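You operate a simulated robot arm through the tools that you are given. There is no shell and no other tool. Be economical: measure what you need, move in short steps, check, and stop when the job is done.

The job below is to be done with a simulated robot arm. You get a single attempt, and the scene is never put back.

Task
Put the bottle labelled "purple" from the wooden table on the top of the dryer hood and the bottle marked "water" on the right half of the end cover. Press the yellow step button two times. Close the right desk drawer. Take the blue screen from the top of the wall bench and leave it on the black cover. Take the green screen from the top of the wall bench and put it on the top of the grey bench. Shut the white vent cover. Open the high cupboard door, take the blue ribbon box from the floor of the high cupboard and leave it on top of the brown carton on the top of the grey bench, then shut the door. The order is free. Set down upright: bottle.

Only the result counts: the job must be done as asked and must still hold three seconds after the hand-in. Knocking over, shifting, dropping, spilling or breaking anything else fails it. A push-on lid holds only when it is set on centred and level and pressed home; a screw cap is set on level and turned clockwise until tight.

Robot
A 6-joint arm with a two-finger gripper on a trunk, on a base that drives. Base frame: it is fixed to the floor where the robot stands at the start and does not move with it; the origin is under the middle of the robot, x ahead of it, y to its left, z up; the surface under the hand at the start is at about z = 74. Units: cm, rad, N and s.
With the tool pointing down near the work surface it reaches from about 34 to 84 cm from the robot's upright axis, wherever it stands. Its first joint turns from -2.897 to 2.897 rad. Places, roughly: black cover (22x17x2 cm) [470, -490, 90]; blue ribbon box [750, -400, 150]; blue screen (19x4x25 cm) [740, -440, 100]; carton [550, -475, 75]; clear bottle, pink bottle [50, 0, 75]; green screen (19x4x25 cm) [740, -440, 100]; high cupboard door [740, -400, 170]; right desk drawer [-190, -360, 70]; right half of the end cover [430, -60, 110]; top of the dryer hood [-90, 220, 110]; top of the grey bench [540, -490, 80]; white vent cover [760, -450, 180]; yellow step button [0, -220, 90]. Payload 2.45 kg.
Tool frame: the origin (TCP) lies between the finger pads and is the grasp point; the fingertips stand 2 cm ahead of it; z points along the fingers, y is the line along which they close. The gripper opens to 14 cm. The gripper's body begins 16.8 cm behind the TCP.
Orientation is told as [roll, pitch, yaw] about the base's x, y, z axes, in that order, counted from this pose: with the fingers straight down and closing along the base's y, the tool's x points along the base's -x, its y along +y and its z along -z.

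Tools
- The arm moves only by the tool jog_arm. Its arguments are lists of equal length, an entry for each row: "dr": the turn, a rotation vector about the tool's x, y, z in units of 8 degrees (1.0 is 8 degrees), a list of three; "translation": the shift along the tool's x, y, z in units of 30 mm (1.0 is 30 mm), a list of three; "hand": the finger opening in cm, from 0 to 14. In form: {"dr": [[rx, ry, rz], ...], "translation": [[x, y, z], ...], "hand": [hand, ...]}. A call has 1 to 8 rows; each row shifts and turns the commanded pose from where the row before left it, along the tool's axes as they then stand. A call with a number of a shift or a turn outside -1 to 1 is refused whole. A row lasts 0.2 s, in which the tool goes at most 5 cm and 0.15 rad; a call with a longer step from one row to the next is refused whole, and so is a gripper value outside its range. A pose out of reach is approached as far as the arm can. The call stops where the force on the tool passes 40 N (or 10 N more than at its start, if that is more) or the arm is blocked; 0.2 s more then pass. The fingers move at their own pace (about 4.5 cm/s each) and stop on an object; they squeeze with about 31 N. The grip force told is the motor's: it shows also when the fingers shut on nothing. Time passes only in rows, and 0.2 s behind the last, so rows that do not move let the fingers close. The reply holds the time, the measured pose of the TCP, the force on the tool along the base axes, the opening and the grip force, in the units named above and with some noise, with the torque about the TCP (base axes, N m) and any sound that the robot's microphone picked up.
- Cameras (640 x 400 px; columns grow to the right, rows downward): "scene" is now at [8.54, 13.32, 183.61]; the picture's right is [-0.14, -0.99, 0.00], its down [-0.86, 0.12, -0.49] and it looks along [0.49, -0.07, -0.87] (base axes); focal length 272 px, centre (320, 200). "wrist" rides on the gripper at [7.8, 1.1, -20.9] in the tool frame; the picture's right is [-0.14, 0.99, 0.00], its down [-0.92, -0.13, -0.37] and it looks along [-0.37, -0.05, 0.93] (tool axes); focal length 280 px, centre (320, 200). There is no depth. A picture from a camera that has moved, and an enlarged one, comes with that camera's place and axes in the base frame and with its lens. The place of the scene camera against the robot may be out by one fixed shift of up to 1.8 cm in any direction.
- camera(camera): a new picture of that camera. The clock stands still meanwhile.
- lift_body(by): slides the trunk up (or, below 0, down) by that many cm; the arm and the scene camera ride with it, the base frame stays. It gives what a move gives, with no picture.
- roll_base(legs): drives the robot by 1 to 6 legs, each [ahead, left, turn to the left] in cm, cm and rad, along the robot's own axes; the way and the turn of a leg run together, so that a leg with both is an arc; at most 150 cm and 3.142 rad a leg. The arm and the cameras ride along, it lands a little off, and it stops where it bumps. It gives what a move gives.
- turn_head(pan, tilt): turns the head with the scene camera to pan (to the left, within 2.496 rad either way) and tilt (down, from -0.506 to 1.204), counted from straight ahead of the robot. It gives what a move gives.
- enlarge(camera, box): a new picture of the part [left, top, right, bottom] of that camera's present view, enlarged. The clock stands still meanwhile.
- hand_in(): hands the job in; it is judged then, once.

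Work in short steps. Places have to be worked out from the pictures, the camera data and where the tool is seen: move nearer, look again, correct. Check each grasp and each placing, and mend what went wrong. You have 217 turns and 198 pictures in all, those below and enlarged ones among them. Open the gripper and draw the arm clear of the work before you hand the job in, unless the task says otherwise; then end with one line.

The tools are called after ">>>" as a command line: name --argument value ..., lists and objects as JSON in quotes. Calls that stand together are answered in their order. jog_arm: Moves the arm, as the interface text tells. Its arguments: {"type":"object","properties":{"dr":{"type":"array"},"translation":{"type":"array"},"hand":{"type":"array"}},"required":["dr","translation","hand"]} The other tools are called the same way: lift_body (by) slides the trunk up or down; roll_base (legs) drives the base; turn_head (pan, tilt) turns the head that bears the scene camera; camera (camera) takes a picture; enlarge (camera, box) takes an enlarged picture of a part of a camera's view; hand_in () hands the job in.

At the start:

```text
clock: 0.0
ee_pos: [48.14, 10.97, 104.96]
ee_rot: [0.001, 0.0, 0.001]
wrist_force: [-0.7, -0.5, -0.2]
ft_torque: [-0.02, 0.0, 0.01]
finger_gap: 13.98
finger_force: 0.1
trunk travel left (down, up): [-10.0, 13.0]
robot x, y, heading: [-0.13, -0.04, 0.002]
head pan, tilt: [-0.138, 1.056]
```

scene: 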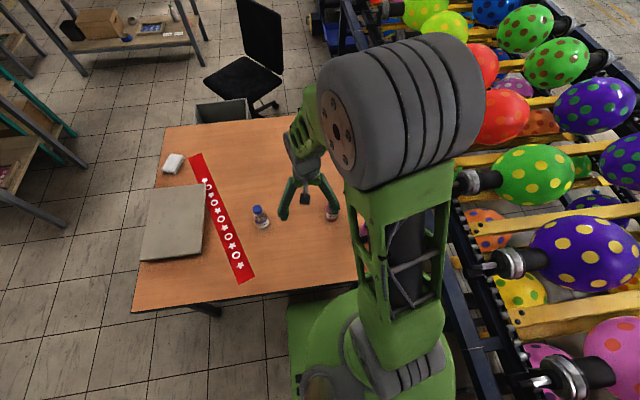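
wrist: 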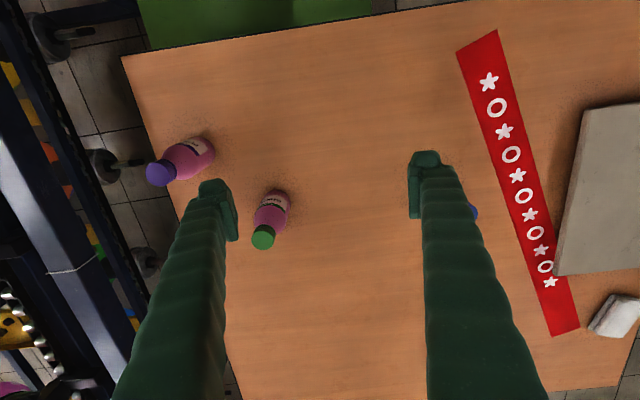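

The wrist view shows three bottles; I enlarge to read the labels.

>>> enlarge --camera "wrist" --box '[130, 120, 310, 260]'

>>> enlarge --camera "scene" --box '[230, 170, 370, 260]'

```text
2.86 times, centred on (220, 190) of wrist
camera zoom: at [40.23, 12.16, 125.77], right [0.14, 0.99, 0.0], down [0.92, -0.13, 0.37], along [0.37, -0.05, -0.93], focal length 801 px, centre (606, 229)
```

zoom: 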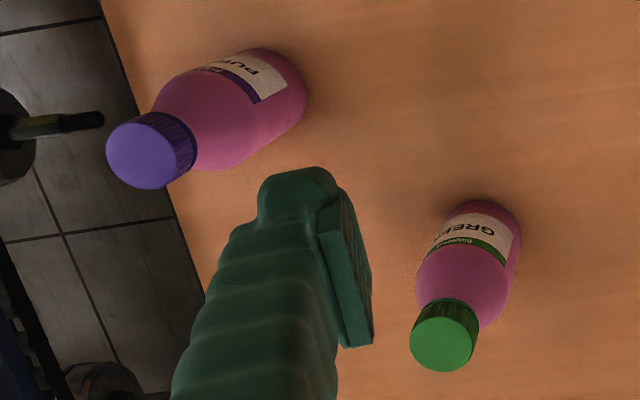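

```text
4.44 times, centred on (300, 215) of scene
camera zoom: at [8.54, 13.32, 183.61], right [-0.14, -0.99, 0.0], down [-0.86, 0.12, -0.49], along [0.49, -0.07, -0.87], focal length 1210 px, centre (409, 133)
```

zoom: 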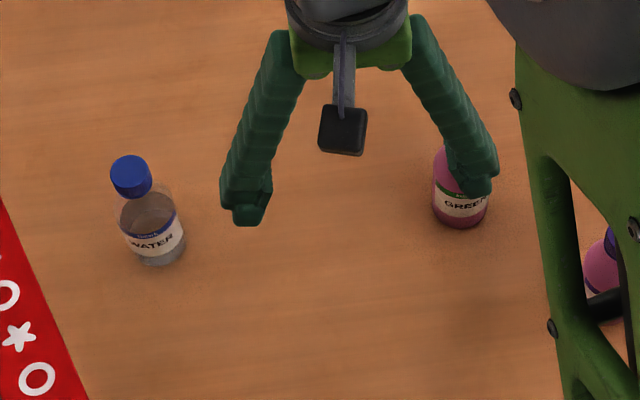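

The purple-capped bottle (label "PUR…") is at about [48.5,-11,74], the water bottle to the left. Before acting I look around to learn the layout.

>>> turn_head --pan 0.9 --tilt 0.35

>>> camera --camera "scene"

>>> turn_head --pan 2.2 --tilt 0.45

>>> camera --camera "scene"

>>> turn_head --pan -2.3 --tilt 0.45

>>> camera --camera "scene"

>>> turn_head --pan -1.0 --tilt 0.35

>>> camera --camera "scene"

>>> turn_head --pan 0.1 --tilt 0.3

>>> camera --camera "scene"

```text
clock: 1.3
ee_pos: [48.09, 11.09, 104.86]
ee_rot: [0.0, 0.002, -0.001]
wrist_force: [0.0, 0.3, 0.3]
ft_torque: [0.05, 0.0, -0.01]
finger_gap: 13.99
finger_force: 0.0
trunk travel left (down, up): [-10.0, 13.0]
robot x, y, heading: [-0.22, -0.05, -0.002]
head pan, tilt: [0.901, 0.351]
```

```text
193 pictures are left
camera scene: at [7.78, 21.52, 189.46], right [0.78, -0.62, 0.0], down [-0.21, -0.27, -0.94], along [0.58, 0.74, -0.34], focal length 272 px, centre (320, 200)
```

scene: 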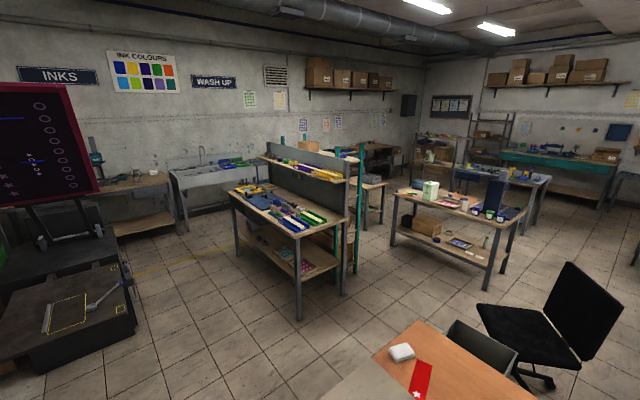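

```text
clock: 2.8
ee_pos: [48.01, 10.99, 105.01]
ee_rot: [-0.002, 0.0, -0.001]
wrist_force: [0.2, 0.3, -0.8]
ft_torque: [0.0, -0.01, 0.0]
finger_gap: 14.0
finger_force: 0.0
trunk travel left (down, up): [-10.0, 13.0]
robot x, y, heading: [-0.18, -0.1, -0.002]
head pan, tilt: [2.201, 0.45]
```

```text
192 pictures are left
camera scene: at [-3.42, 21.66, 188.54], right [0.81, 0.59, 0.0], down [0.26, -0.35, -0.9], along [-0.53, 0.73, -0.44], focal length 272 px, centre (320, 200)
```

scene: 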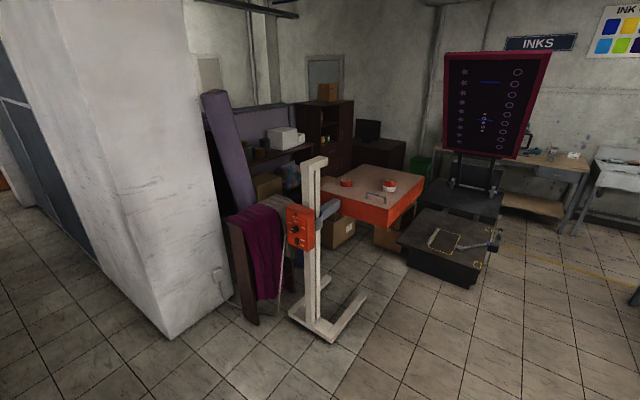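

```text
clock: 6.4
ee_pos: [47.9, 10.94, 105.05]
ee_rot: [0.0, 0.001, 0.001]
wrist_force: [-0.2, -0.3, 0.0]
ft_torque: [0.02, 0.01, -0.02]
finger_gap: 14.01
finger_force: 0.0
trunk travel left (down, up): [-10.0, 13.0]
robot x, y, heading: [-0.14, -0.15, 0.0]
head pan, tilt: [-2.3, 0.45]
```

```text
191 pictures are left
camera scene: at [-4.13, 7.38, 188.54], right [-0.75, 0.67, 0.0], down [0.29, 0.32, -0.9], along [-0.6, -0.67, -0.44], focal length 272 px, centre (320, 200)
```

scene: 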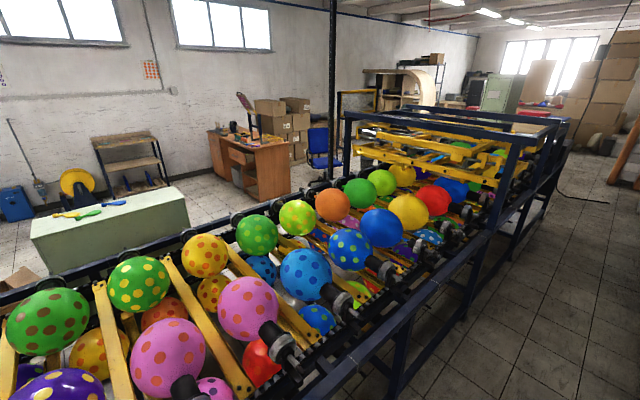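

```text
clock: 7.8
ee_pos: [48.06, 11.07, 104.92]
ee_rot: [0.001, 0.0, 0.001]
wrist_force: [-0.6, -1.1, 0.0]
ft_torque: [-0.04, 0.03, 0.05]
finger_gap: 14.01
finger_force: 0.0
trunk travel left (down, up): [-10.0, 13.0]
robot x, y, heading: [-0.42, 0.26, 0.0]
head pan, tilt: [-1.0, 0.351]
```

```text
190 pictures are left
camera scene: at [7.02, 6.39, 189.46], right [-0.84, -0.54, 0.0], down [-0.19, 0.29, -0.94], along [0.51, -0.79, -0.34], focal length 272 px, centre (320, 200)
```

scene: 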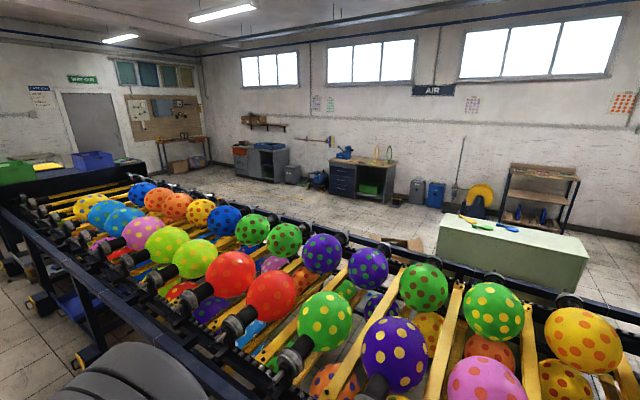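

```text
clock: 9.2
ee_pos: [48.15, 11.1, 105.02]
ee_rot: [0.001, 0.001, -0.001]
wrist_force: [-0.6, -1.1, -0.2]
ft_torque: [-0.01, -0.01, 0.02]
finger_gap: 14.0
finger_force: 0.0
trunk travel left (down, up): [-10.0, 13.0]
robot x, y, heading: [0.31, 0.15, -0.004]
head pan, tilt: [0.099, 0.3]
```

```text
189 pictures are left
camera scene: at [11.28, 15.15, 189.94], right [0.1, -1.0, 0.0], down [-0.29, -0.03, -0.96], along [0.95, 0.09, -0.3], focal length 272 px, centre (320, 200)
```

scene: 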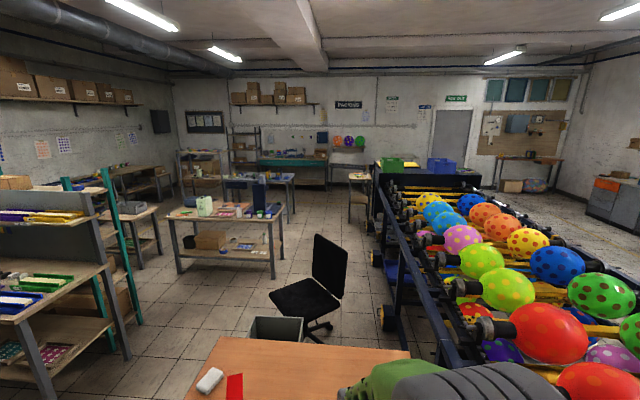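

Layout understood: the conveyor runs along x on the right, ending near x≈430. I move the hand above the purple bottle.

>>> jog_arm --dr '[[0, 0, 0], [0, 0, 0], [0, 0, 0], [0, 0, 0], [0, 0, 0], [0, 0, 0], [0, 0, 0], [0, 0, 0]]' --translation '[[0, -0.92, 0], [0, -0.92, 0], [0, -0.92, 0], [0, -0.92, 0], [0, -0.92, 0], [0, -0.92, 0], [0, -0.92, 0], [0, -0.92, 0]]' --hand '[12, 12, 12, 12, 12, 12, 12, 12]'

>>> camera --camera "wrist"

```text
clock: 11.0
ee_pos: [48.07, -11.14, 104.99]
ee_rot: [0.0, -0.001, 0.001]
wrist_force: [0.9, 0.4, 0.1]
ft_torque: [0.03, 0.01, -0.06]
finger_gap: 12.0
finger_force: 0.0
trunk travel left (down, up): [-10.0, 13.0]
robot x, y, heading: [0.11, -0.25, 0.007]
head pan, tilt: [0.099, 0.3]
```

```text
188 pictures are left
camera wrist: at [40.25, -10.02, 125.76], right [0.14, 0.99, 0.0], down [0.92, -0.13, 0.37], along [0.37, -0.05, -0.93], focal length 280 px, centre (320, 200)
```

wrist: 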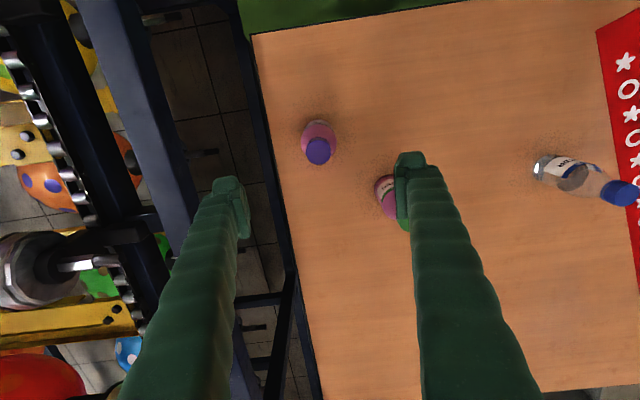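

The bottle stands at about [47.8,-11.2]; the hand is centred. I descend to grasp height.

>>> jog_arm --dr '[[0, 0, 0], [0, 0, 0], [0, 0, 0], [0, 0, 0], [0, 0, 0], [0, 0, 0], [0, 0, 0], [0, 0, 0]]' --translation '[[0.05, 0, 1], [0.05, 0, 1], [0, 0, 1], [0, 0, 1], [0, 0, 1], [0, 0, 1], [0, 0, 1], [0, 0, 1]]' --hand '[12, 12, 12, 12, 12, 12, 12, 12]'

>>> jog_arm --dr '[[0, 0, 0], [0, 0, 0], [0, 0, 0], [0, 0, 0], [0, 0, 0], [0, 0, 0]]' --translation '[[0, 0, 0.4], [0, 0, 0], [0, 0, 0], [0, 0, 0], [0, 0, 0], [0, 0, 0]]' --hand '[12, 4, 4, 4, 4, 4]'

>>> camera --camera "wrist"

```text
clock: 12.8
ee_pos: [47.82, -11.15, 80.97]
ee_rot: [0.0, 0.0, -0.001]
wrist_force: [-0.4, 0.8, 0.1]
ft_torque: [0.03, 0.03, -0.01]
finger_gap: 11.98
finger_force: 0.2
trunk travel left (down, up): [-10.0, 13.0]
robot x, y, heading: [0.17, -0.21, -0.004]
head pan, tilt: [0.099, 0.3]
```

```text
clock: 14.2
ee_pos: [47.77, -11.15, 79.65]
ee_rot: [0.0, 0.001, 0.001]
wrist_force: [0.2, -1.4, 1.6]
ft_torque: [-0.01, 0.01, -0.04]
finger_gap: 5.57
finger_force: 31.0
trunk travel left (down, up): [-10.0, 13.0]
robot x, y, heading: [-0.04, -0.04, -0.003]
head pan, tilt: [0.099, 0.3]
```

```text
187 pictures are left
camera wrist: at [39.93, -9.95, 100.54], right [0.14, 0.99, 0.0], down [0.92, -0.13, 0.37], along [0.37, -0.05, -0.93], focal length 280 px, centre (320, 200)
```

wrist: 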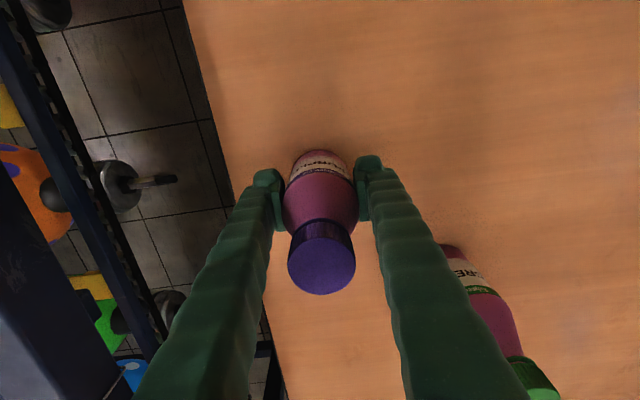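

The bottle is held firmly at 5.57 cm. I lift it, raise the trunk, back off the table and turn left.

>>> jog_arm --dr '[[0, 0, 0], [0, 0, 0], [0, 0, 0], [0, 0, 0], [0, 0, 0], [0, 0, 0], [0, 0, 0], [0, 0, 0]]' --translation '[[0, 0, -1], [0, 0, -1], [0, 0, -1], [0, 0, -1], [0, 0, -1], [0, 0, -1], [0, 0, -1], [0, 0, -1]]' --hand '[4, 4, 4, 4, 4, 4, 4, 4]'

>>> lift_body --by 13

>>> jog_arm --dr '[[0, 0, 0], [0, 0, 0], [0, 0, 0], [0, 0, 0], [0, 0, 0]]' --translation '[[0, 0.6, -0.8], [0, 0.6, -0.8], [0, 0.6, -0.8], [0, 0.6, -0.8], [0, 0.6, 0]]' --hand '[4, 4, 4, 4, 4]'

>>> roll_base --legs '[[-25, 0, 0], [0, 0, 1.571]]'

>>> turn_head --pan 0.4 --tilt 0.5

>>> camera --camera "scene"

```text
clock: 16.0
ee_pos: [47.65, -11.0, 103.78]
ee_rot: [0.002, -0.001, 0.0]
wrist_force: [-0.4, -0.6, -2.4]
ft_torque: [-0.02, -0.01, 0.03]
finger_gap: 5.57
finger_force: 31.1
trunk travel left (down, up): [-10.0, 13.0]
robot x, y, heading: [0.05, 0.13, 0.002]
head pan, tilt: [0.099, 0.3]
```

```text
clock: 17.5
ee_pos: [47.8, -11.11, 116.72]
ee_rot: [0.0, 0.001, 0.001]
wrist_force: [0.0, -1.1, -2.2]
ft_torque: [0.0, -0.01, -0.02]
finger_gap: 5.57
finger_force: 31.1
trunk travel left (down, up): [-23.0, 0.0]
robot x, y, heading: [0.34, 0.22, -0.004]
head pan, tilt: [0.099, 0.3]
```

```text
clock: 18.7
ee_pos: [47.82, -2.05, 126.38]
ee_rot: [0.0, -0.001, 0.0]
wrist_force: [-0.6, 0.4, -2.0]
ft_torque: [0.0, 0.01, 0.01]
finger_gap: 5.57
finger_force: 30.7
trunk travel left (down, up): [-23.0, 0.0]
robot x, y, heading: [0.21, 0.03, -0.003]
head pan, tilt: [0.099, 0.3]
```

```text
clock: 24.4
ee_pos: [-23.69, 47.93, 126.32]
ee_rot: [0.0, -0.001, 1.59]
wrist_force: [-0.6, -0.3, -2.3]
ft_torque: [0.01, -0.05, 0.01]
finger_gap: 5.58
finger_force: 31.2
trunk travel left (down, up): [-23.0, 0.0]
robot x, y, heading: [-24.8, -0.01, 1.589]
head pan, tilt: [0.099, 0.3]
```

```text
clock: 25.2
ee_pos: [-23.8, 47.96, 126.35]
ee_rot: [0.0, 0.001, 1.588]
wrist_force: [-0.4, -0.2, -1.7]
ft_torque: [-0.01, -0.01, 0.03]
finger_gap: 5.54
finger_force: 30.6
trunk travel left (down, up): [-23.0, 0.0]
robot x, y, heading: [-24.96, -0.06, 1.584]
head pan, tilt: [0.4, 0.499]
```

```text
186 pictures are left
camera scene: at [-41.64, 9.32, 201.1], right [0.91, 0.41, 0.0], down [0.19, -0.44, -0.88], along [-0.36, 0.8, -0.48], focal length 272 px, centre (320, 200)
```

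scene: 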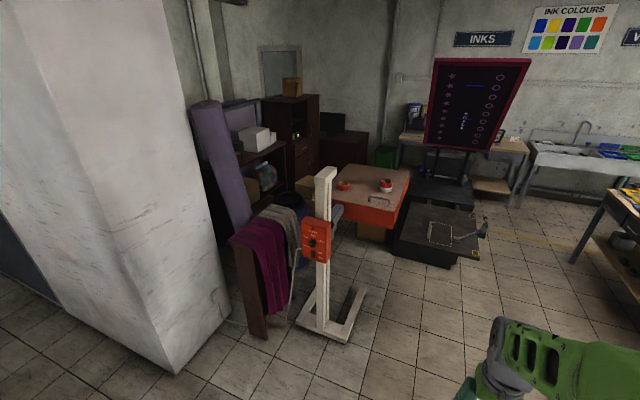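

The flash-dryer hood (orange) is ahead-left, post nearer. I drive along +y at x≈8, then turn to face it (−x).

>>> roll_base --legs '[[60, -31, 0], [95, -2, 0], [0, 0, 1.557]]'

>>> turn_head --pan -0.35 --tilt 0.7

>>> camera --camera "scene"

```text
clock: 37.3
ee_pos: [-41.59, 158.99, 126.46]
ee_rot: [0.0, 0.001, 3.121]
wrist_force: [0.3, -0.3, -1.2]
ft_torque: [-0.01, -0.03, -0.01]
finger_gap: 5.56
finger_force: 31.3
trunk travel left (down, up): [-23.0, 0.0]
robot x, y, heading: [6.56, 156.0, 3.126]
head pan, tilt: [0.4, 0.499]
```

```text
clock: 38.4
ee_pos: [-41.68, 158.95, 126.47]
ee_rot: [0.001, -0.001, 3.119]
wrist_force: [-0.4, -0.2, -2.2]
ft_torque: [0.01, 0.03, 0.0]
finger_gap: 5.53
finger_force: 30.7
trunk travel left (down, up): [-23.0, 0.0]
robot x, y, heading: [6.1, 155.9, 3.124]
head pan, tilt: [-0.351, 0.7]
```

```text
185 pictures are left
camera scene: at [-2.05, 145.28, 199.33], right [0.36, 0.93, 0.0], down [0.6, -0.23, -0.77], along [-0.71, 0.28, -0.64], focal length 272 px, centre (320, 200)
```

scene: 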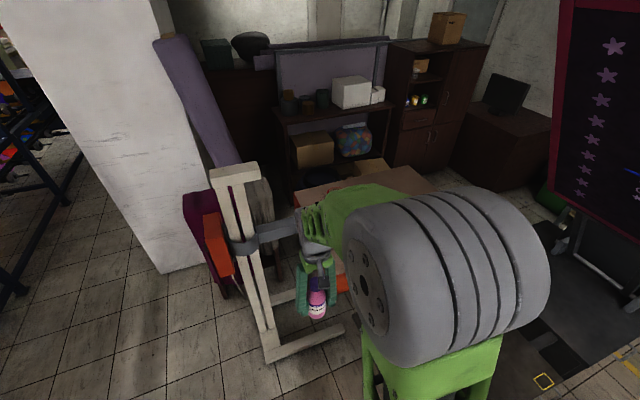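

The arm hides the hood; I slide right (+y) to stand in front of it and use the wrist camera.

>>> roll_base --legs '[[0, -42, 0]]'

>>> camera --camera "wrist"

>>> turn_head --pan 0.15 --tilt 0.8

>>> camera --camera "scene"

```text
clock: 41.0
ee_pos: [-41.02, 177.59, 126.31]
ee_rot: [-0.009, 0.003, 3.134]
wrist_force: [0.1, -0.1, -2.7]
ft_torque: [-0.02, 0.02, -0.02]
finger_gap: 5.53
finger_force: 31.4
trunk travel left (down, up): [-23.0, 0.0]
robot x, y, heading: [6.7, 176.4, 3.13]
head pan, tilt: [-0.351, 0.7]
stopped in leg 1: the robot was blocked; the commanded pose is now the measured one
```

```text
184 pictures are left
camera wrist: at [-33.31, 176.3, 147.22], right [-0.15, -0.99, -0.01], down [-0.92, 0.13, 0.37], along [-0.36, 0.06, -0.93], focal length 280 px, centre (320, 200)
```

wrist: 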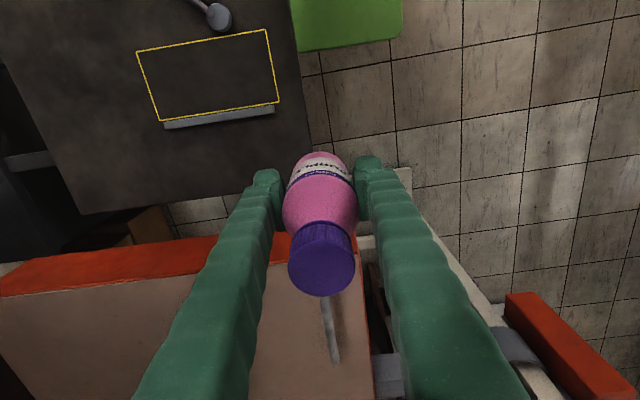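

```text
clock: 42.0
ee_pos: [-41.11, 177.42, 126.42]
ee_rot: [-0.014, 0.003, 3.128]
wrist_force: [-0.4, -0.3, -1.7]
ft_torque: [-0.04, 0.01, -0.08]
finger_gap: 5.5
finger_force: 31.6
trunk travel left (down, up): [-23.0, 0.0]
robot x, y, heading: [6.77, 176.29, 3.124]
head pan, tilt: [0.15, 0.799]
```

```text
183 pictures are left
camera scene: at [-1.45, 159.01, 198.28], right [-0.14, 0.99, 0.01], down [0.71, 0.11, -0.7], along [-0.69, -0.09, -0.72], focal length 272 px, centre (320, 200)
```

scene: 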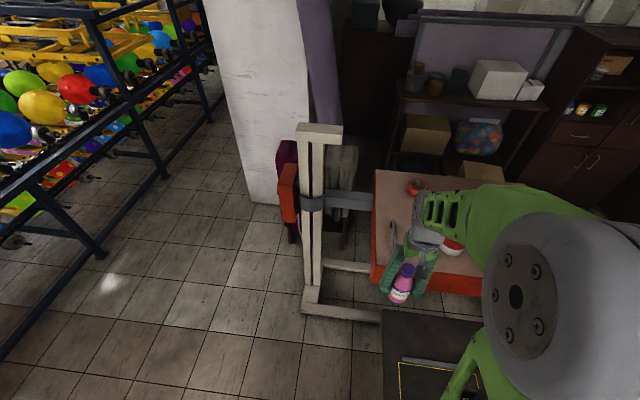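

The base was stopped by the black platform. I back off a little to the left and look at what blocks on the right side.

>>> roll_base --legs '[[0, 3, 0]]'

>>> turn_head --pan -1.3 --tilt 1.0

>>> camera --camera "scene"

```text
clock: 42.9
ee_pos: [-41.12, 175.94, 126.38]
ee_rot: [-0.001, 0.001, 3.129]
wrist_force: [0.1, -1.1, -1.4]
ft_torque: [0.17, -0.01, 0.0]
finger_gap: 5.54
finger_force: 31.2
trunk travel left (down, up): [-23.0, 0.0]
robot x, y, heading: [6.55, 173.65, 3.123]
head pan, tilt: [0.15, 0.799]
```

```text
clock: 44.5
ee_pos: [-41.17, 176.32, 126.37]
ee_rot: [-0.001, 0.0, 3.129]
wrist_force: [-0.5, -0.2, -1.1]
ft_torque: [-0.03, 0.0, 0.0]
finger_gap: 5.52
finger_force: 30.4
trunk travel left (down, up): [-23.0, 0.0]
robot x, y, heading: [7.0, 173.41, 3.13]
head pan, tilt: [-1.3, 1.0]
```

```text
182 pictures are left
camera scene: at [4.67, 166.53, 196.99], right [0.97, 0.26, 0.0], down [0.21, -0.81, -0.54], along [-0.14, 0.52, -0.84], focal length 272 px, centre (320, 200)
```

scene: 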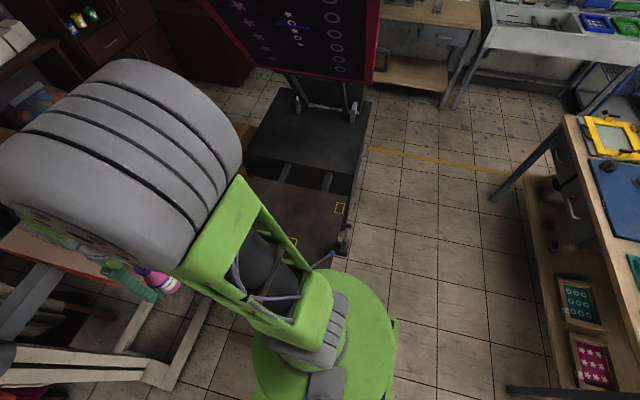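

The round base (radius ~37) touches the platform at y≈213. I drive ahead 17 cm alongside it, then look down with the wrist camera over the far part of the hood.

>>> roll_base --legs '[[14, 0.5, 0]]'

>>> jog_arm --dr '[[0, 0, 0], [0, 0, 0], [0, 0, 0], [0, 0, 0], [0, 0, 0], [0, 0, 0], [0, 0, 0], [0, 0, 0]]' --translation '[[0, -1, -0.4], [0, -1, -0.4], [0, -1, -0.4], [0, -1, 0], [0, -1, 0], [0, -1, 0], [0, -1, 0], [0, -1, 0]]' --hand '[4, 4, 4, 4, 4, 4, 4, 4]'

>>> camera --camera "wrist"

>>> turn_head --pan -0.2 --tilt 0.8

>>> camera --camera "scene"

```text
clock: 45.8
ee_pos: [-55.27, 175.9, 126.26]
ee_rot: [0.0, 0.005, 3.129]
wrist_force: [-0.3, 0.0, -2.7]
ft_torque: [0.04, -0.05, -0.01]
finger_gap: 5.53
finger_force: 30.6
trunk travel left (down, up): [-23.0, 0.0]
robot x, y, heading: [-7.25, 173.29, 3.134]
head pan, tilt: [-1.3, 1.0]
```

```text
clock: 47.6
ee_pos: [-54.75, 199.93, 129.8]
ee_rot: [-0.002, 0.002, 3.13]
wrist_force: [0.7, 0.3, -2.0]
ft_torque: [-0.08, -0.01, 0.02]
finger_gap: 5.52
finger_force: 31.0
trunk travel left (down, up): [-23.0, 0.0]
robot x, y, heading: [-7.33, 173.35, 3.127]
head pan, tilt: [-1.3, 1.0]
```

```text
181 pictures are left
camera wrist: at [-47.05, 198.91, 150.74], right [-0.15, -0.99, 0.0], down [-0.92, 0.14, 0.37], along [-0.36, 0.05, -0.93], focal length 280 px, centre (320, 200)
```

wrist: 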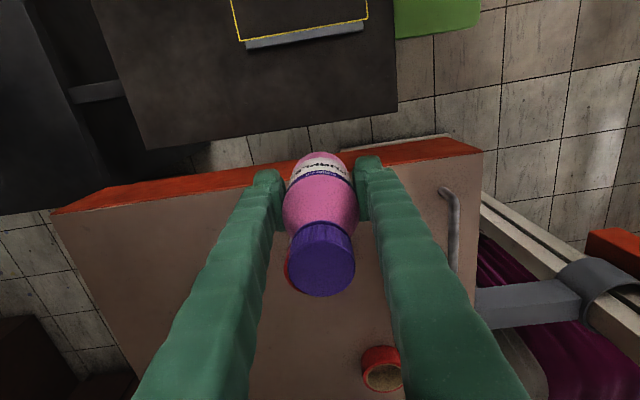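

```text
clock: 49.0
ee_pos: [-54.8, 199.8, 129.95]
ee_rot: [0.002, 0.003, 3.131]
wrist_force: [-0.1, 0.0, -2.7]
ft_torque: [-0.02, -0.02, 0.0]
finger_gap: 5.53
finger_force: 31.4
trunk travel left (down, up): [-23.0, 0.0]
robot x, y, heading: [-7.46, 173.03, 3.125]
head pan, tilt: [-0.201, 0.799]
```

```text
180 pictures are left
camera scene: at [-15.41, 161.21, 198.5], right [0.21, 0.98, 0.0], down [0.7, -0.15, -0.7], along [-0.68, 0.15, -0.72], focal length 272 px, centre (320, 200)
```

scene: 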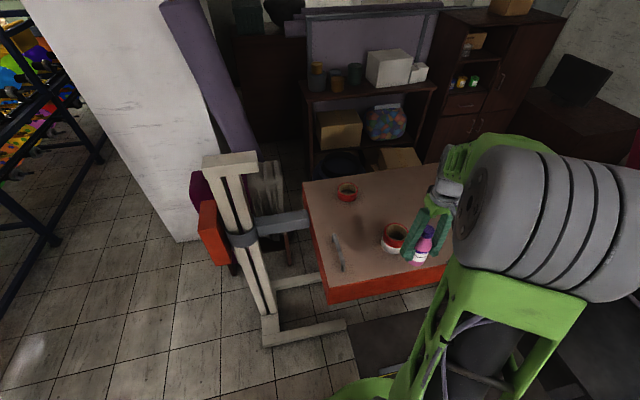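

The hood spans x≲-57, y 175–243, with a cup at about [-72,202]. I move over the free spot near [-67,222].

>>> jog_arm --dr '[[0, 0, 0], [0, 0, 0], [0, 0, 0], [0, 0, 0], [0, 0, 0], [0, 0, 0], [0, 0, 0], [0, 0, 0]]' --translation '[[0, -0.95, 0], [0, -0.95, 0], [0, -0.95, 0], [0, -0.95, 0], [-0.9, -0.95, 0], [-0.9, -0.95, 0], [-0.9, -0.95, 0], [-1, -0.95, 0]]' --hand '[4, 4, 4, 4, 4, 4, 4, 4]'

>>> camera --camera "wrist"

>>> camera --camera "scene"

```text
clock: 50.8
ee_pos: [-65.57, 222.97, 129.69]
ee_rot: [0.002, 0.004, 3.129]
wrist_force: [0.4, 0.4, -2.9]
ft_torque: [-0.07, -0.06, -0.01]
finger_gap: 5.54
finger_force: 30.4
trunk travel left (down, up): [-23.0, 0.0]
robot x, y, heading: [-7.39, 173.19, 3.126]
head pan, tilt: [-0.201, 0.799]
```

```text
179 pictures are left
camera wrist: at [-57.95, 221.85, 150.6], right [-0.15, -0.99, 0.0], down [-0.92, 0.14, 0.36], along [-0.36, 0.05, -0.93], focal length 280 px, centre (320, 200)
```

wrist: 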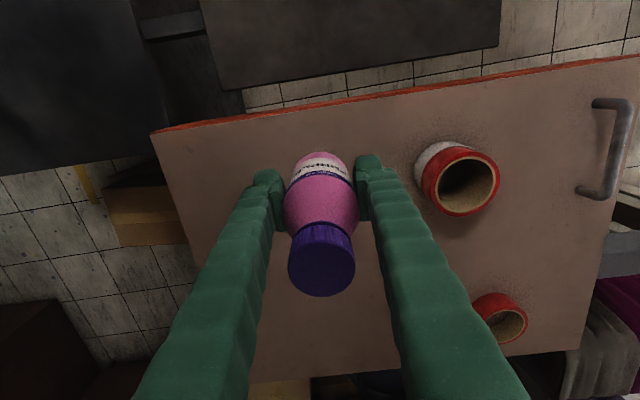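

```text
178 pictures are left
camera scene: at [-15.58, 161.39, 198.49], right [0.21, 0.98, 0.0], down [0.7, -0.15, -0.7], along [-0.68, 0.15, -0.72], focal length 272 px, centre (320, 200)
```

scene: 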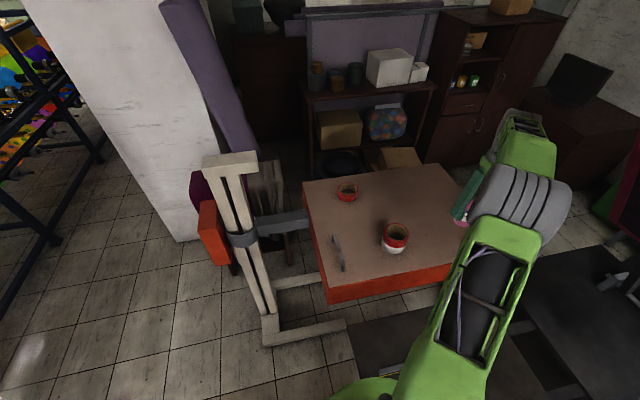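

The spot is clear. I descend towards the hood, then feel for contact.

>>> jog_arm --dr '[[0, 0, 0], [0, 0, 0], [0, 0, 0], [0, 0, 0], [0, 0, 0]]' --translation '[[-0.2, 0, 0.9], [-0.2, 0, 0.9], [0, 0, 0.9], [0, 0, 0.8], [0, 0, 0.3]]' --hand '[4, 4, 4, 4, 4]'

>>> jog_arm --dr '[[0, 0, 0], [0, 0, 0], [0, 0, 0]]' --translation '[[0, 0, 0.12], [0, 0, 0.12], [0, 0, 0.12]]' --hand '[4, 4, 4]'

>>> camera --camera "wrist"

```text
clock: 52.0
ee_pos: [-66.76, 222.8, 118.46]
ee_rot: [0.002, 0.001, 3.13]
wrist_force: [0.0, -0.5, -2.0]
ft_torque: [0.0, -0.06, 0.03]
finger_gap: 5.56
finger_force: 30.7
trunk travel left (down, up): [-23.0, 0.0]
robot x, y, heading: [-7.14, 173.45, 3.13]
head pan, tilt: [-0.201, 0.799]
```

```text
clock: 52.8
ee_pos: [-66.88, 222.79, 117.52]
ee_rot: [-0.001, 0.003, 3.13]
wrist_force: [-0.7, 0.3, -1.7]
ft_torque: [-0.01, 0.02, 0.0]
finger_gap: 5.52
finger_force: 31.3
trunk travel left (down, up): [-23.0, 0.0]
robot x, y, heading: [-7.45, 173.36, 3.125]
head pan, tilt: [-0.201, 0.799]
```

```text
177 pictures are left
camera wrist: at [-59.08, 221.74, 138.24], right [-0.15, -0.99, 0.0], down [-0.92, 0.14, 0.37], along [-0.36, 0.05, -0.93], focal length 280 px, centre (320, 200)
```

wrist: 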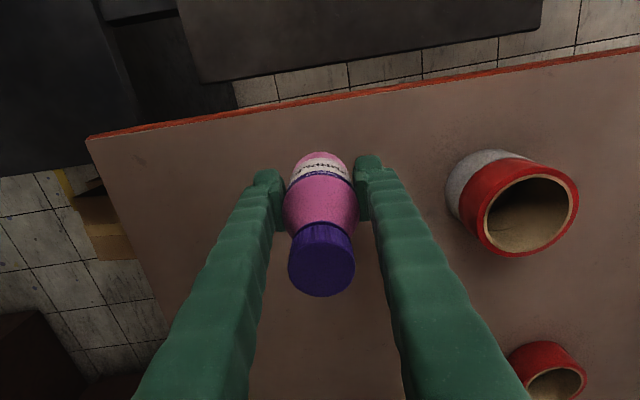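

Still no contact; keep going down in 3 mm steps.

>>> jog_arm --dr '[[0, 0, 0], [0, 0, 0], [0, 0, 0], [0, 0, 0], [0, 0, 0], [0, 0, 0]]' --translation '[[0, 0, 0.1], [0, 0, 0.1], [0, 0, 0.1], [0, 0, 0.1], [0, 0, 0.1], [0, 0, 0]]' --hand '[4, 4, 4, 4, 4, 4]'

```text
clock: 54.2
ee_pos: [-66.81, 222.87, 115.95]
ee_rot: [-0.001, 0.002, 3.129]
wrist_force: [-0.5, 0.3, -2.0]
ft_torque: [0.02, -0.04, 0.0]
finger_gap: 5.53
finger_force: 31.0
trunk travel left (down, up): [-23.0, 0.0]
robot x, y, heading: [-7.1, 173.28, 3.127]
head pan, tilt: [-0.201, 0.799]
```

>>> jog_arm --dr '[[0, 0, 0], [0, 0, 0], [0, 0, 0], [0, 0, 0], [0, 0, 0], [0, 0, 0]]' --translation '[[0, 0, 0.1], [0, 0, 0.1], [0, 0, 0.1], [0, 0, 0.1], [0, 0, 0.1], [0, 0, 0]]' --hand '[4, 4, 4, 4, 4, 4]'

>>> camera --camera "wrist"

```text
clock: 55.6
ee_pos: [-66.82, 222.86, 114.47]
ee_rot: [0.0, 0.003, 3.129]
wrist_force: [0.2, 0.3, -1.9]
ft_torque: [-0.03, -0.05, 0.02]
finger_gap: 5.54
finger_force: 30.4
trunk travel left (down, up): [-23.0, 0.0]
robot x, y, heading: [-7.71, 173.26, 3.127]
head pan, tilt: [-0.201, 0.799]
```

```text
176 pictures are left
camera wrist: at [-59.06, 221.73, 135.25], right [-0.15, -0.99, 0.0], down [-0.92, 0.14, 0.37], along [-0.36, 0.06, -0.93], focal length 280 px, centre (320, 200)
```

wrist: 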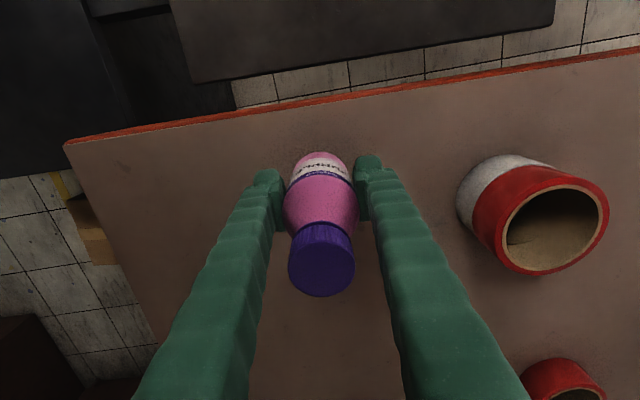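

Geometry suggests the hood top is nearer z≈106; continue down in small steps.

>>> jog_arm --dr '[[0, 0, 0], [0, 0, 0], [0, 0, 0], [0, 0, 0], [0, 0, 0], [0, 0, 0]]' --translation '[[0, 0, 0.1], [0, 0, 0.1], [0, 0, 0.1], [0, 0, 0.1], [0, 0, 0.1], [0, 0, 0]]' --hand '[4, 4, 4, 4, 4, 4]'

>>> jog_arm --dr '[[0, 0, 0], [0, 0, 0], [0, 0, 0], [0, 0, 0], [0, 0, 0]]' --translation '[[0, 0, 0.08], [0, 0, 0.08], [0, 0, 0.08], [0, 0, 0.08], [0, 0, 0]]' --hand '[4, 4, 4, 4, 4]'

```text
clock: 57.0
ee_pos: [-66.82, 222.88, 112.96]
ee_rot: [0.0, 0.0, 3.129]
wrist_force: [-0.5, 0.1, -2.3]
ft_torque: [-0.01, -0.01, 0.0]
finger_gap: 5.52
finger_force: 30.9
trunk travel left (down, up): [-23.0, 0.0]
robot x, y, heading: [-6.99, 173.35, 3.127]
head pan, tilt: [-0.201, 0.799]
```

```text
clock: 58.2
ee_pos: [-66.82, 222.89, 112.0]
ee_rot: [-0.001, 0.001, 3.13]
wrist_force: [0.9, -0.6, -2.1]
ft_torque: [-0.01, 0.0, 0.01]
finger_gap: 5.51
finger_force: 31.2
trunk travel left (down, up): [-23.0, 0.0]
robot x, y, heading: [-7.18, 173.24, 3.125]
head pan, tilt: [-0.201, 0.799]
```

>>> jog_arm --dr '[[0, 0, 0], [0, 0, 0], [0, 0, 0], [0, 0, 0], [0, 0, 0], [0, 0, 0]]' --translation '[[0, 0, 0.08], [0, 0, 0.08], [0, 0, 0.08], [0, 0, 0.08], [0, 0, 0.08], [0, 0, 0]]' --hand '[4, 4, 4, 4, 4, 4]'

>>> camera --camera "wrist"

```text
clock: 59.6
ee_pos: [-66.59, 222.74, 111.18]
ee_rot: [-0.004, -0.004, 3.129]
wrist_force: [0.6, 3.7, 35.9]
ft_torque: [-0.01, 0.23, 0.17]
finger_gap: 5.49
finger_force: 31.3
trunk travel left (down, up): [-23.0, 0.0]
robot x, y, heading: [-7.66, 173.32, 3.127]
head pan, tilt: [-0.201, 0.799]
```

```text
175 pictures are left
camera wrist: at [-58.85, 221.65, 131.89], right [-0.15, -0.99, 0.0], down [-0.92, 0.14, 0.37], along [-0.37, 0.06, -0.93], focal length 280 px, centre (320, 200)
```

wrist: 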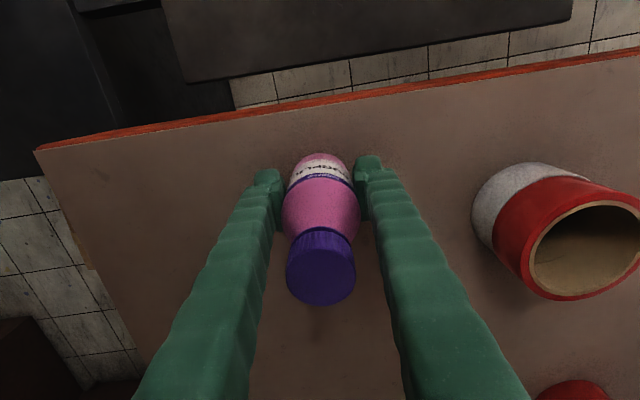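

Contact (36 N). I ease up slightly, open, and rise straight up.

>>> jog_arm --dr '[[0, 0, 0], [0, 0, 0], [0, 0, 0], [0, 0, 0], [0, 0, 0]]' --translation '[[0, 0, -0.06], [0, 0, 0], [0, 0, 0], [0, 0, 0], [0, 0, 0]]' --hand '[5, 6.5, 8, 10, 10]'

>>> jog_arm --dr '[[0, 0, 0], [0, 0, 0], [0, 0, 0], [0, 0, 0], [0, 0, 0], [0, 0, 0], [0, 0, 0], [0, 0, 0]]' --translation '[[0, 0, -0.5], [0, 0, -0.8], [0, 0, -0.9], [0, 0, -0.9], [0, 0, -0.9], [0, 0, -0.9], [0, 0, -0.9], [0, 0, -0.9]]' --hand '[10, 10, 10, 10, 10, 10, 10, 10]'

>>> camera --camera "wrist"

```text
clock: 60.8
ee_pos: [-66.95, 223.0, 110.9]
ee_rot: [0.0, 0.002, 3.129]
wrist_force: [0.0, 0.3, 0.0]
ft_torque: [0.0, -0.02, -0.02]
finger_gap: 10.01
finger_force: 0.0
trunk travel left (down, up): [-23.0, 0.0]
robot x, y, heading: [-7.65, 173.03, 3.13]
head pan, tilt: [-0.201, 0.799]
```

```text
clock: 62.6
ee_pos: [-66.77, 222.86, 131.16]
ee_rot: [0.001, 0.002, 3.13]
wrist_force: [-1.0, -0.2, 0.6]
ft_torque: [-0.01, -0.01, -0.01]
finger_gap: 9.98
finger_force: 0.1
trunk travel left (down, up): [-23.0, 0.0]
robot x, y, heading: [-7.35, 173.11, 3.126]
head pan, tilt: [-0.201, 0.799]
```

```text
174 pictures are left
camera wrist: at [-59.09, 221.66, 151.93], right [-0.15, -0.99, 0.0], down [-0.92, 0.14, 0.37], along [-0.36, 0.06, -0.93], focal length 280 px, centre (320, 200)
```

wrist: 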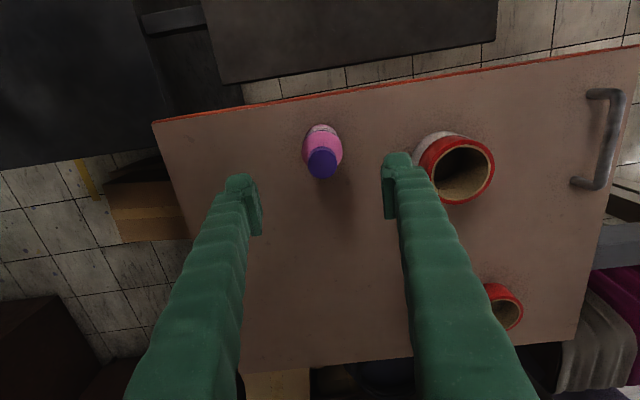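

The purple bottle stands on the hood. I pull the arm back in front, then drive back toward the table for the water bottle.

>>> jog_arm --dr '[[0, 0, 0], [0, 0, 0], [0, 0, 0], [0, 0, 0], [0, 0, 0], [0, 0, 0], [0, 0, 0], [0, 0, 0]]' --translation '[[0.5, 1, -0.2], [0.5, 1, -0.2], [0.5, 1, 0], [0.5, 1, 0], [0.5, 1, 0], [0.5, 1, 0], [0.5, 1, 0], [0.5, 1, 0]]' --hand '[12, 12, 12, 12, 12, 12, 12, 12]'

>>> jog_arm --dr '[[0, 0, 0], [0, 0, 0], [0, 0, 0], [0, 0, 0], [0, 0, 0], [0, 0, 0], [0, 0, 0], [0, 0, 0]]' --translation '[[0, 1, 0], [0, 1, 0], [0, 1, 0], [0, 1, 0], [0, 1, 0], [0, 1, 0], [0, 1, 0], [0, 1, 0]]' --hand '[12, 12, 12, 12, 12, 12, 12, 12]'

>>> camera --camera "scene"

>>> roll_base --legs '[[-14, 5, 0], [0, 20, 0], [0, 0, 1.571], [0, 0, 1.571], [-20, -75, 0], [0, -73, 0]]'

```text
clock: 64.4
ee_pos: [-55.1, 198.48, 132.4]
ee_rot: [-0.001, -0.001, 3.132]
wrist_force: [1.1, 0.8, 0.1]
ft_torque: [0.04, 0.01, 0.01]
finger_gap: 12.01
finger_force: 0.0
trunk travel left (down, up): [-23.0, 0.0]
robot x, y, heading: [-7.33, 173.13, 3.127]
head pan, tilt: [-0.201, 0.799]
```

```text
clock: 66.2
ee_pos: [-55.39, 174.65, 132.23]
ee_rot: [0.0, 0.002, 3.13]
wrist_force: [0.2, 0.1, 0.1]
ft_torque: [0.01, -0.04, -0.01]
finger_gap: 12.03
finger_force: 0.1
trunk travel left (down, up): [-23.0, 0.0]
robot x, y, heading: [-7.12, 173.38, 3.127]
head pan, tilt: [-0.201, 0.799]
```

```text
173 pictures are left
camera scene: at [-15.41, 161.12, 198.5], right [0.21, 0.98, 0.0], down [0.7, -0.15, -0.7], along [-0.68, 0.15, -0.72], focal length 272 px, centre (320, 200)
```

scene: 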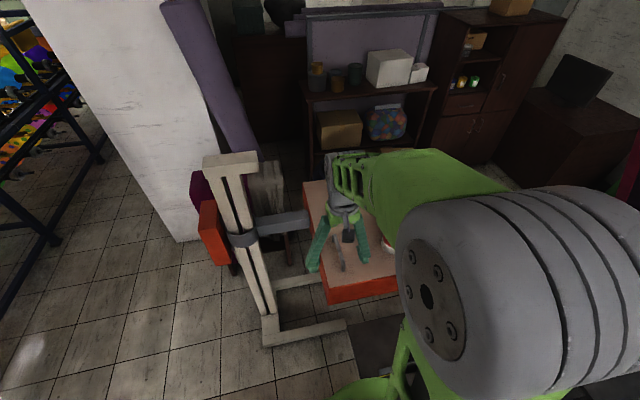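

```text
clock: 90.2
ee_pos: [34.67, -0.8, 132.25]
ee_rot: [0.001, 0.001, 0.004]
wrist_force: [0.0, 0.4, -0.6]
ft_torque: [0.03, 0.02, 0.0]
finger_gap: 12.02
finger_force: 0.0
trunk travel left (down, up): [-23.0, 0.0]
robot x, y, heading: [-13.4, 0.02, 0.004]
head pan, tilt: [-0.201, 0.799]
```

Back at the table. I move up to it and left 15 cm, lower the trunk, and look with the wrist camera.

>>> roll_base --legs '[[0, 22, 0], [13, 0, 0]]'

>>> lift_body --by -13

>>> camera --camera "wrist"

```text
clock: 93.7
ee_pos: [47.7, 21.16, 132.21]
ee_rot: [0.0, 0.004, 0.005]
wrist_force: [1.4, -0.1, 0.2]
ft_torque: [-0.01, 0.11, -0.01]
finger_gap: 12.02
finger_force: 0.1
trunk travel left (down, up): [-23.0, 0.0]
robot x, y, heading: [-0.56, 21.91, 0.004]
head pan, tilt: [-0.201, 0.799]
```

```text
clock: 95.2
ee_pos: [47.4, 21.0, 119.3]
ee_rot: [-0.001, 0.002, 0.003]
wrist_force: [-0.3, 0.2, 0.2]
ft_torque: [0.01, 0.01, -0.02]
finger_gap: 12.02
finger_force: 0.0
trunk travel left (down, up): [-10.0, 13.0]
robot x, y, heading: [-0.96, 21.79, 0.003]
head pan, tilt: [-0.201, 0.799]
```

```text
172 pictures are left
camera wrist: at [39.62, 22.18, 140.13], right [0.13, 0.99, 0.0], down [0.92, -0.12, 0.37], along [0.36, -0.05, -0.93], focal length 280 px, centre (320, 200)
```

wrist: 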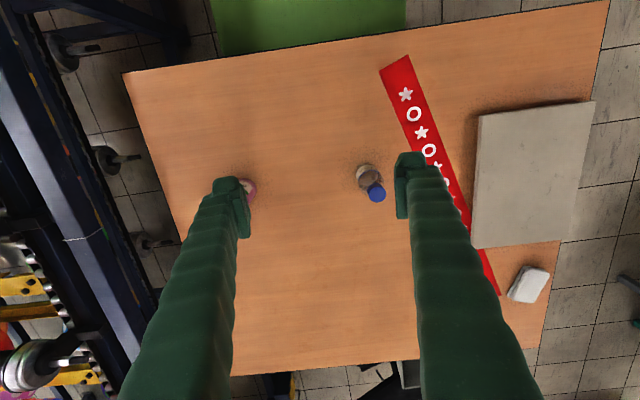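

Water bottle at about [60,31]. I move above it, check, then descend.

>>> jog_arm --dr '[[0, 0, 0], [0, 0, 0], [0, 0, 0], [0, 0, 0], [0, 0, 0]]' --translation '[[-0.84, 0.66, 0.85], [-0.84, 0.66, 0.85], [-0.84, 0.66, 0.85], [-0.84, 0.66, 0.85], [-0.84, 0.66, 0.85]]' --hand '[12, 12, 12, 12, 12]'

>>> camera --camera "wrist"

```text
clock: 96.4
ee_pos: [60.1, 31.16, 106.41]
ee_rot: [-0.002, 0.002, 0.003]
wrist_force: [0.2, 0.5, -0.1]
ft_torque: [-0.03, 0.04, 0.01]
finger_gap: 12.02
finger_force: 0.1
trunk travel left (down, up): [-10.0, 13.0]
robot x, y, heading: [-0.54, 21.83, -0.001]
head pan, tilt: [-0.201, 0.799]
```

```text
171 pictures are left
camera wrist: at [52.24, 32.35, 127.31], right [0.13, 0.99, 0.0], down [0.92, -0.12, 0.37], along [0.36, -0.05, -0.93], focal length 280 px, centre (320, 200)
```

wrist: 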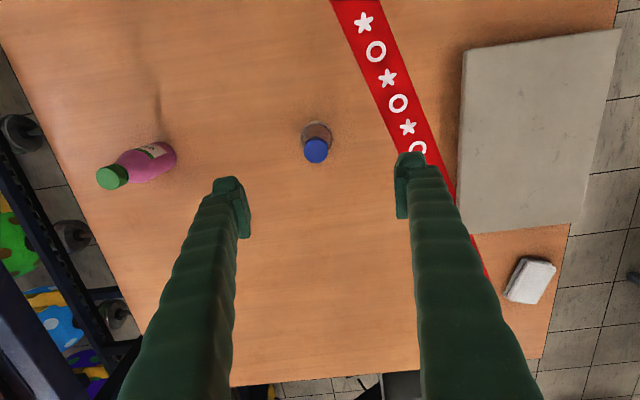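

Centred. Descend and grip.

>>> jog_arm --dr '[[0, 0, 0], [0, 0, 0], [0, 0, 0], [0, 0, 0], [0, 0, 0], [0, 0, 0], [0, 0, 0], [0, 0, 0]]' --translation '[[0, 0, 1], [0, 0, 1], [0, 0, 1], [0, 0, 1], [0, 0, 1], [0, 0, 1], [0, 0, 1], [0, 0, 1]]' --hand '[12, 12, 12, 12, 12, 12, 12, 12]'

>>> jog_arm --dr '[[0, 0, 0], [0, 0, 0], [0, 0, 0], [0, 0, 0], [0, 0, 0], [0, 0, 0]]' --translation '[[0, 0, 0.85], [0, 0, 0], [0, 0, 0], [0, 0, 0], [0, 0, 0], [0, 0, 0]]' --hand '[12, 4, 4, 4, 4, 4]'

>>> camera --camera "wrist"

```text
clock: 98.2
ee_pos: [59.96, 31.12, 82.46]
ee_rot: [-0.001, 0.001, 0.002]
wrist_force: [-0.5, 0.2, -0.3]
ft_torque: [-0.02, -0.01, -0.01]
finger_gap: 11.98
finger_force: 0.0
trunk travel left (down, up): [-10.0, 13.0]
robot x, y, heading: [-0.97, 21.95, 0.003]
head pan, tilt: [-0.201, 0.799]
```

```text
clock: 99.6
ee_pos: [59.87, 31.06, 79.98]
ee_rot: [-0.001, 0.003, 0.004]
wrist_force: [-1.3, -0.2, 2.0]
ft_torque: [0.04, 0.05, -0.02]
finger_gap: 5.73
finger_force: 30.8
trunk travel left (down, up): [-10.0, 13.0]
robot x, y, heading: [-0.8, 21.68, 0.011]
head pan, tilt: [-0.201, 0.799]
```

```text
170 pictures are left
camera wrist: at [52.01, 32.17, 100.83], right [0.13, 0.99, 0.0], down [0.92, -0.12, 0.37], along [0.36, -0.05, -0.93], focal length 280 px, centre (320, 200)
```

wrist: 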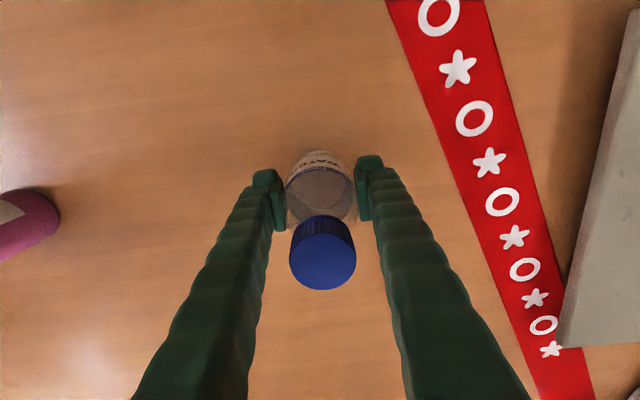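

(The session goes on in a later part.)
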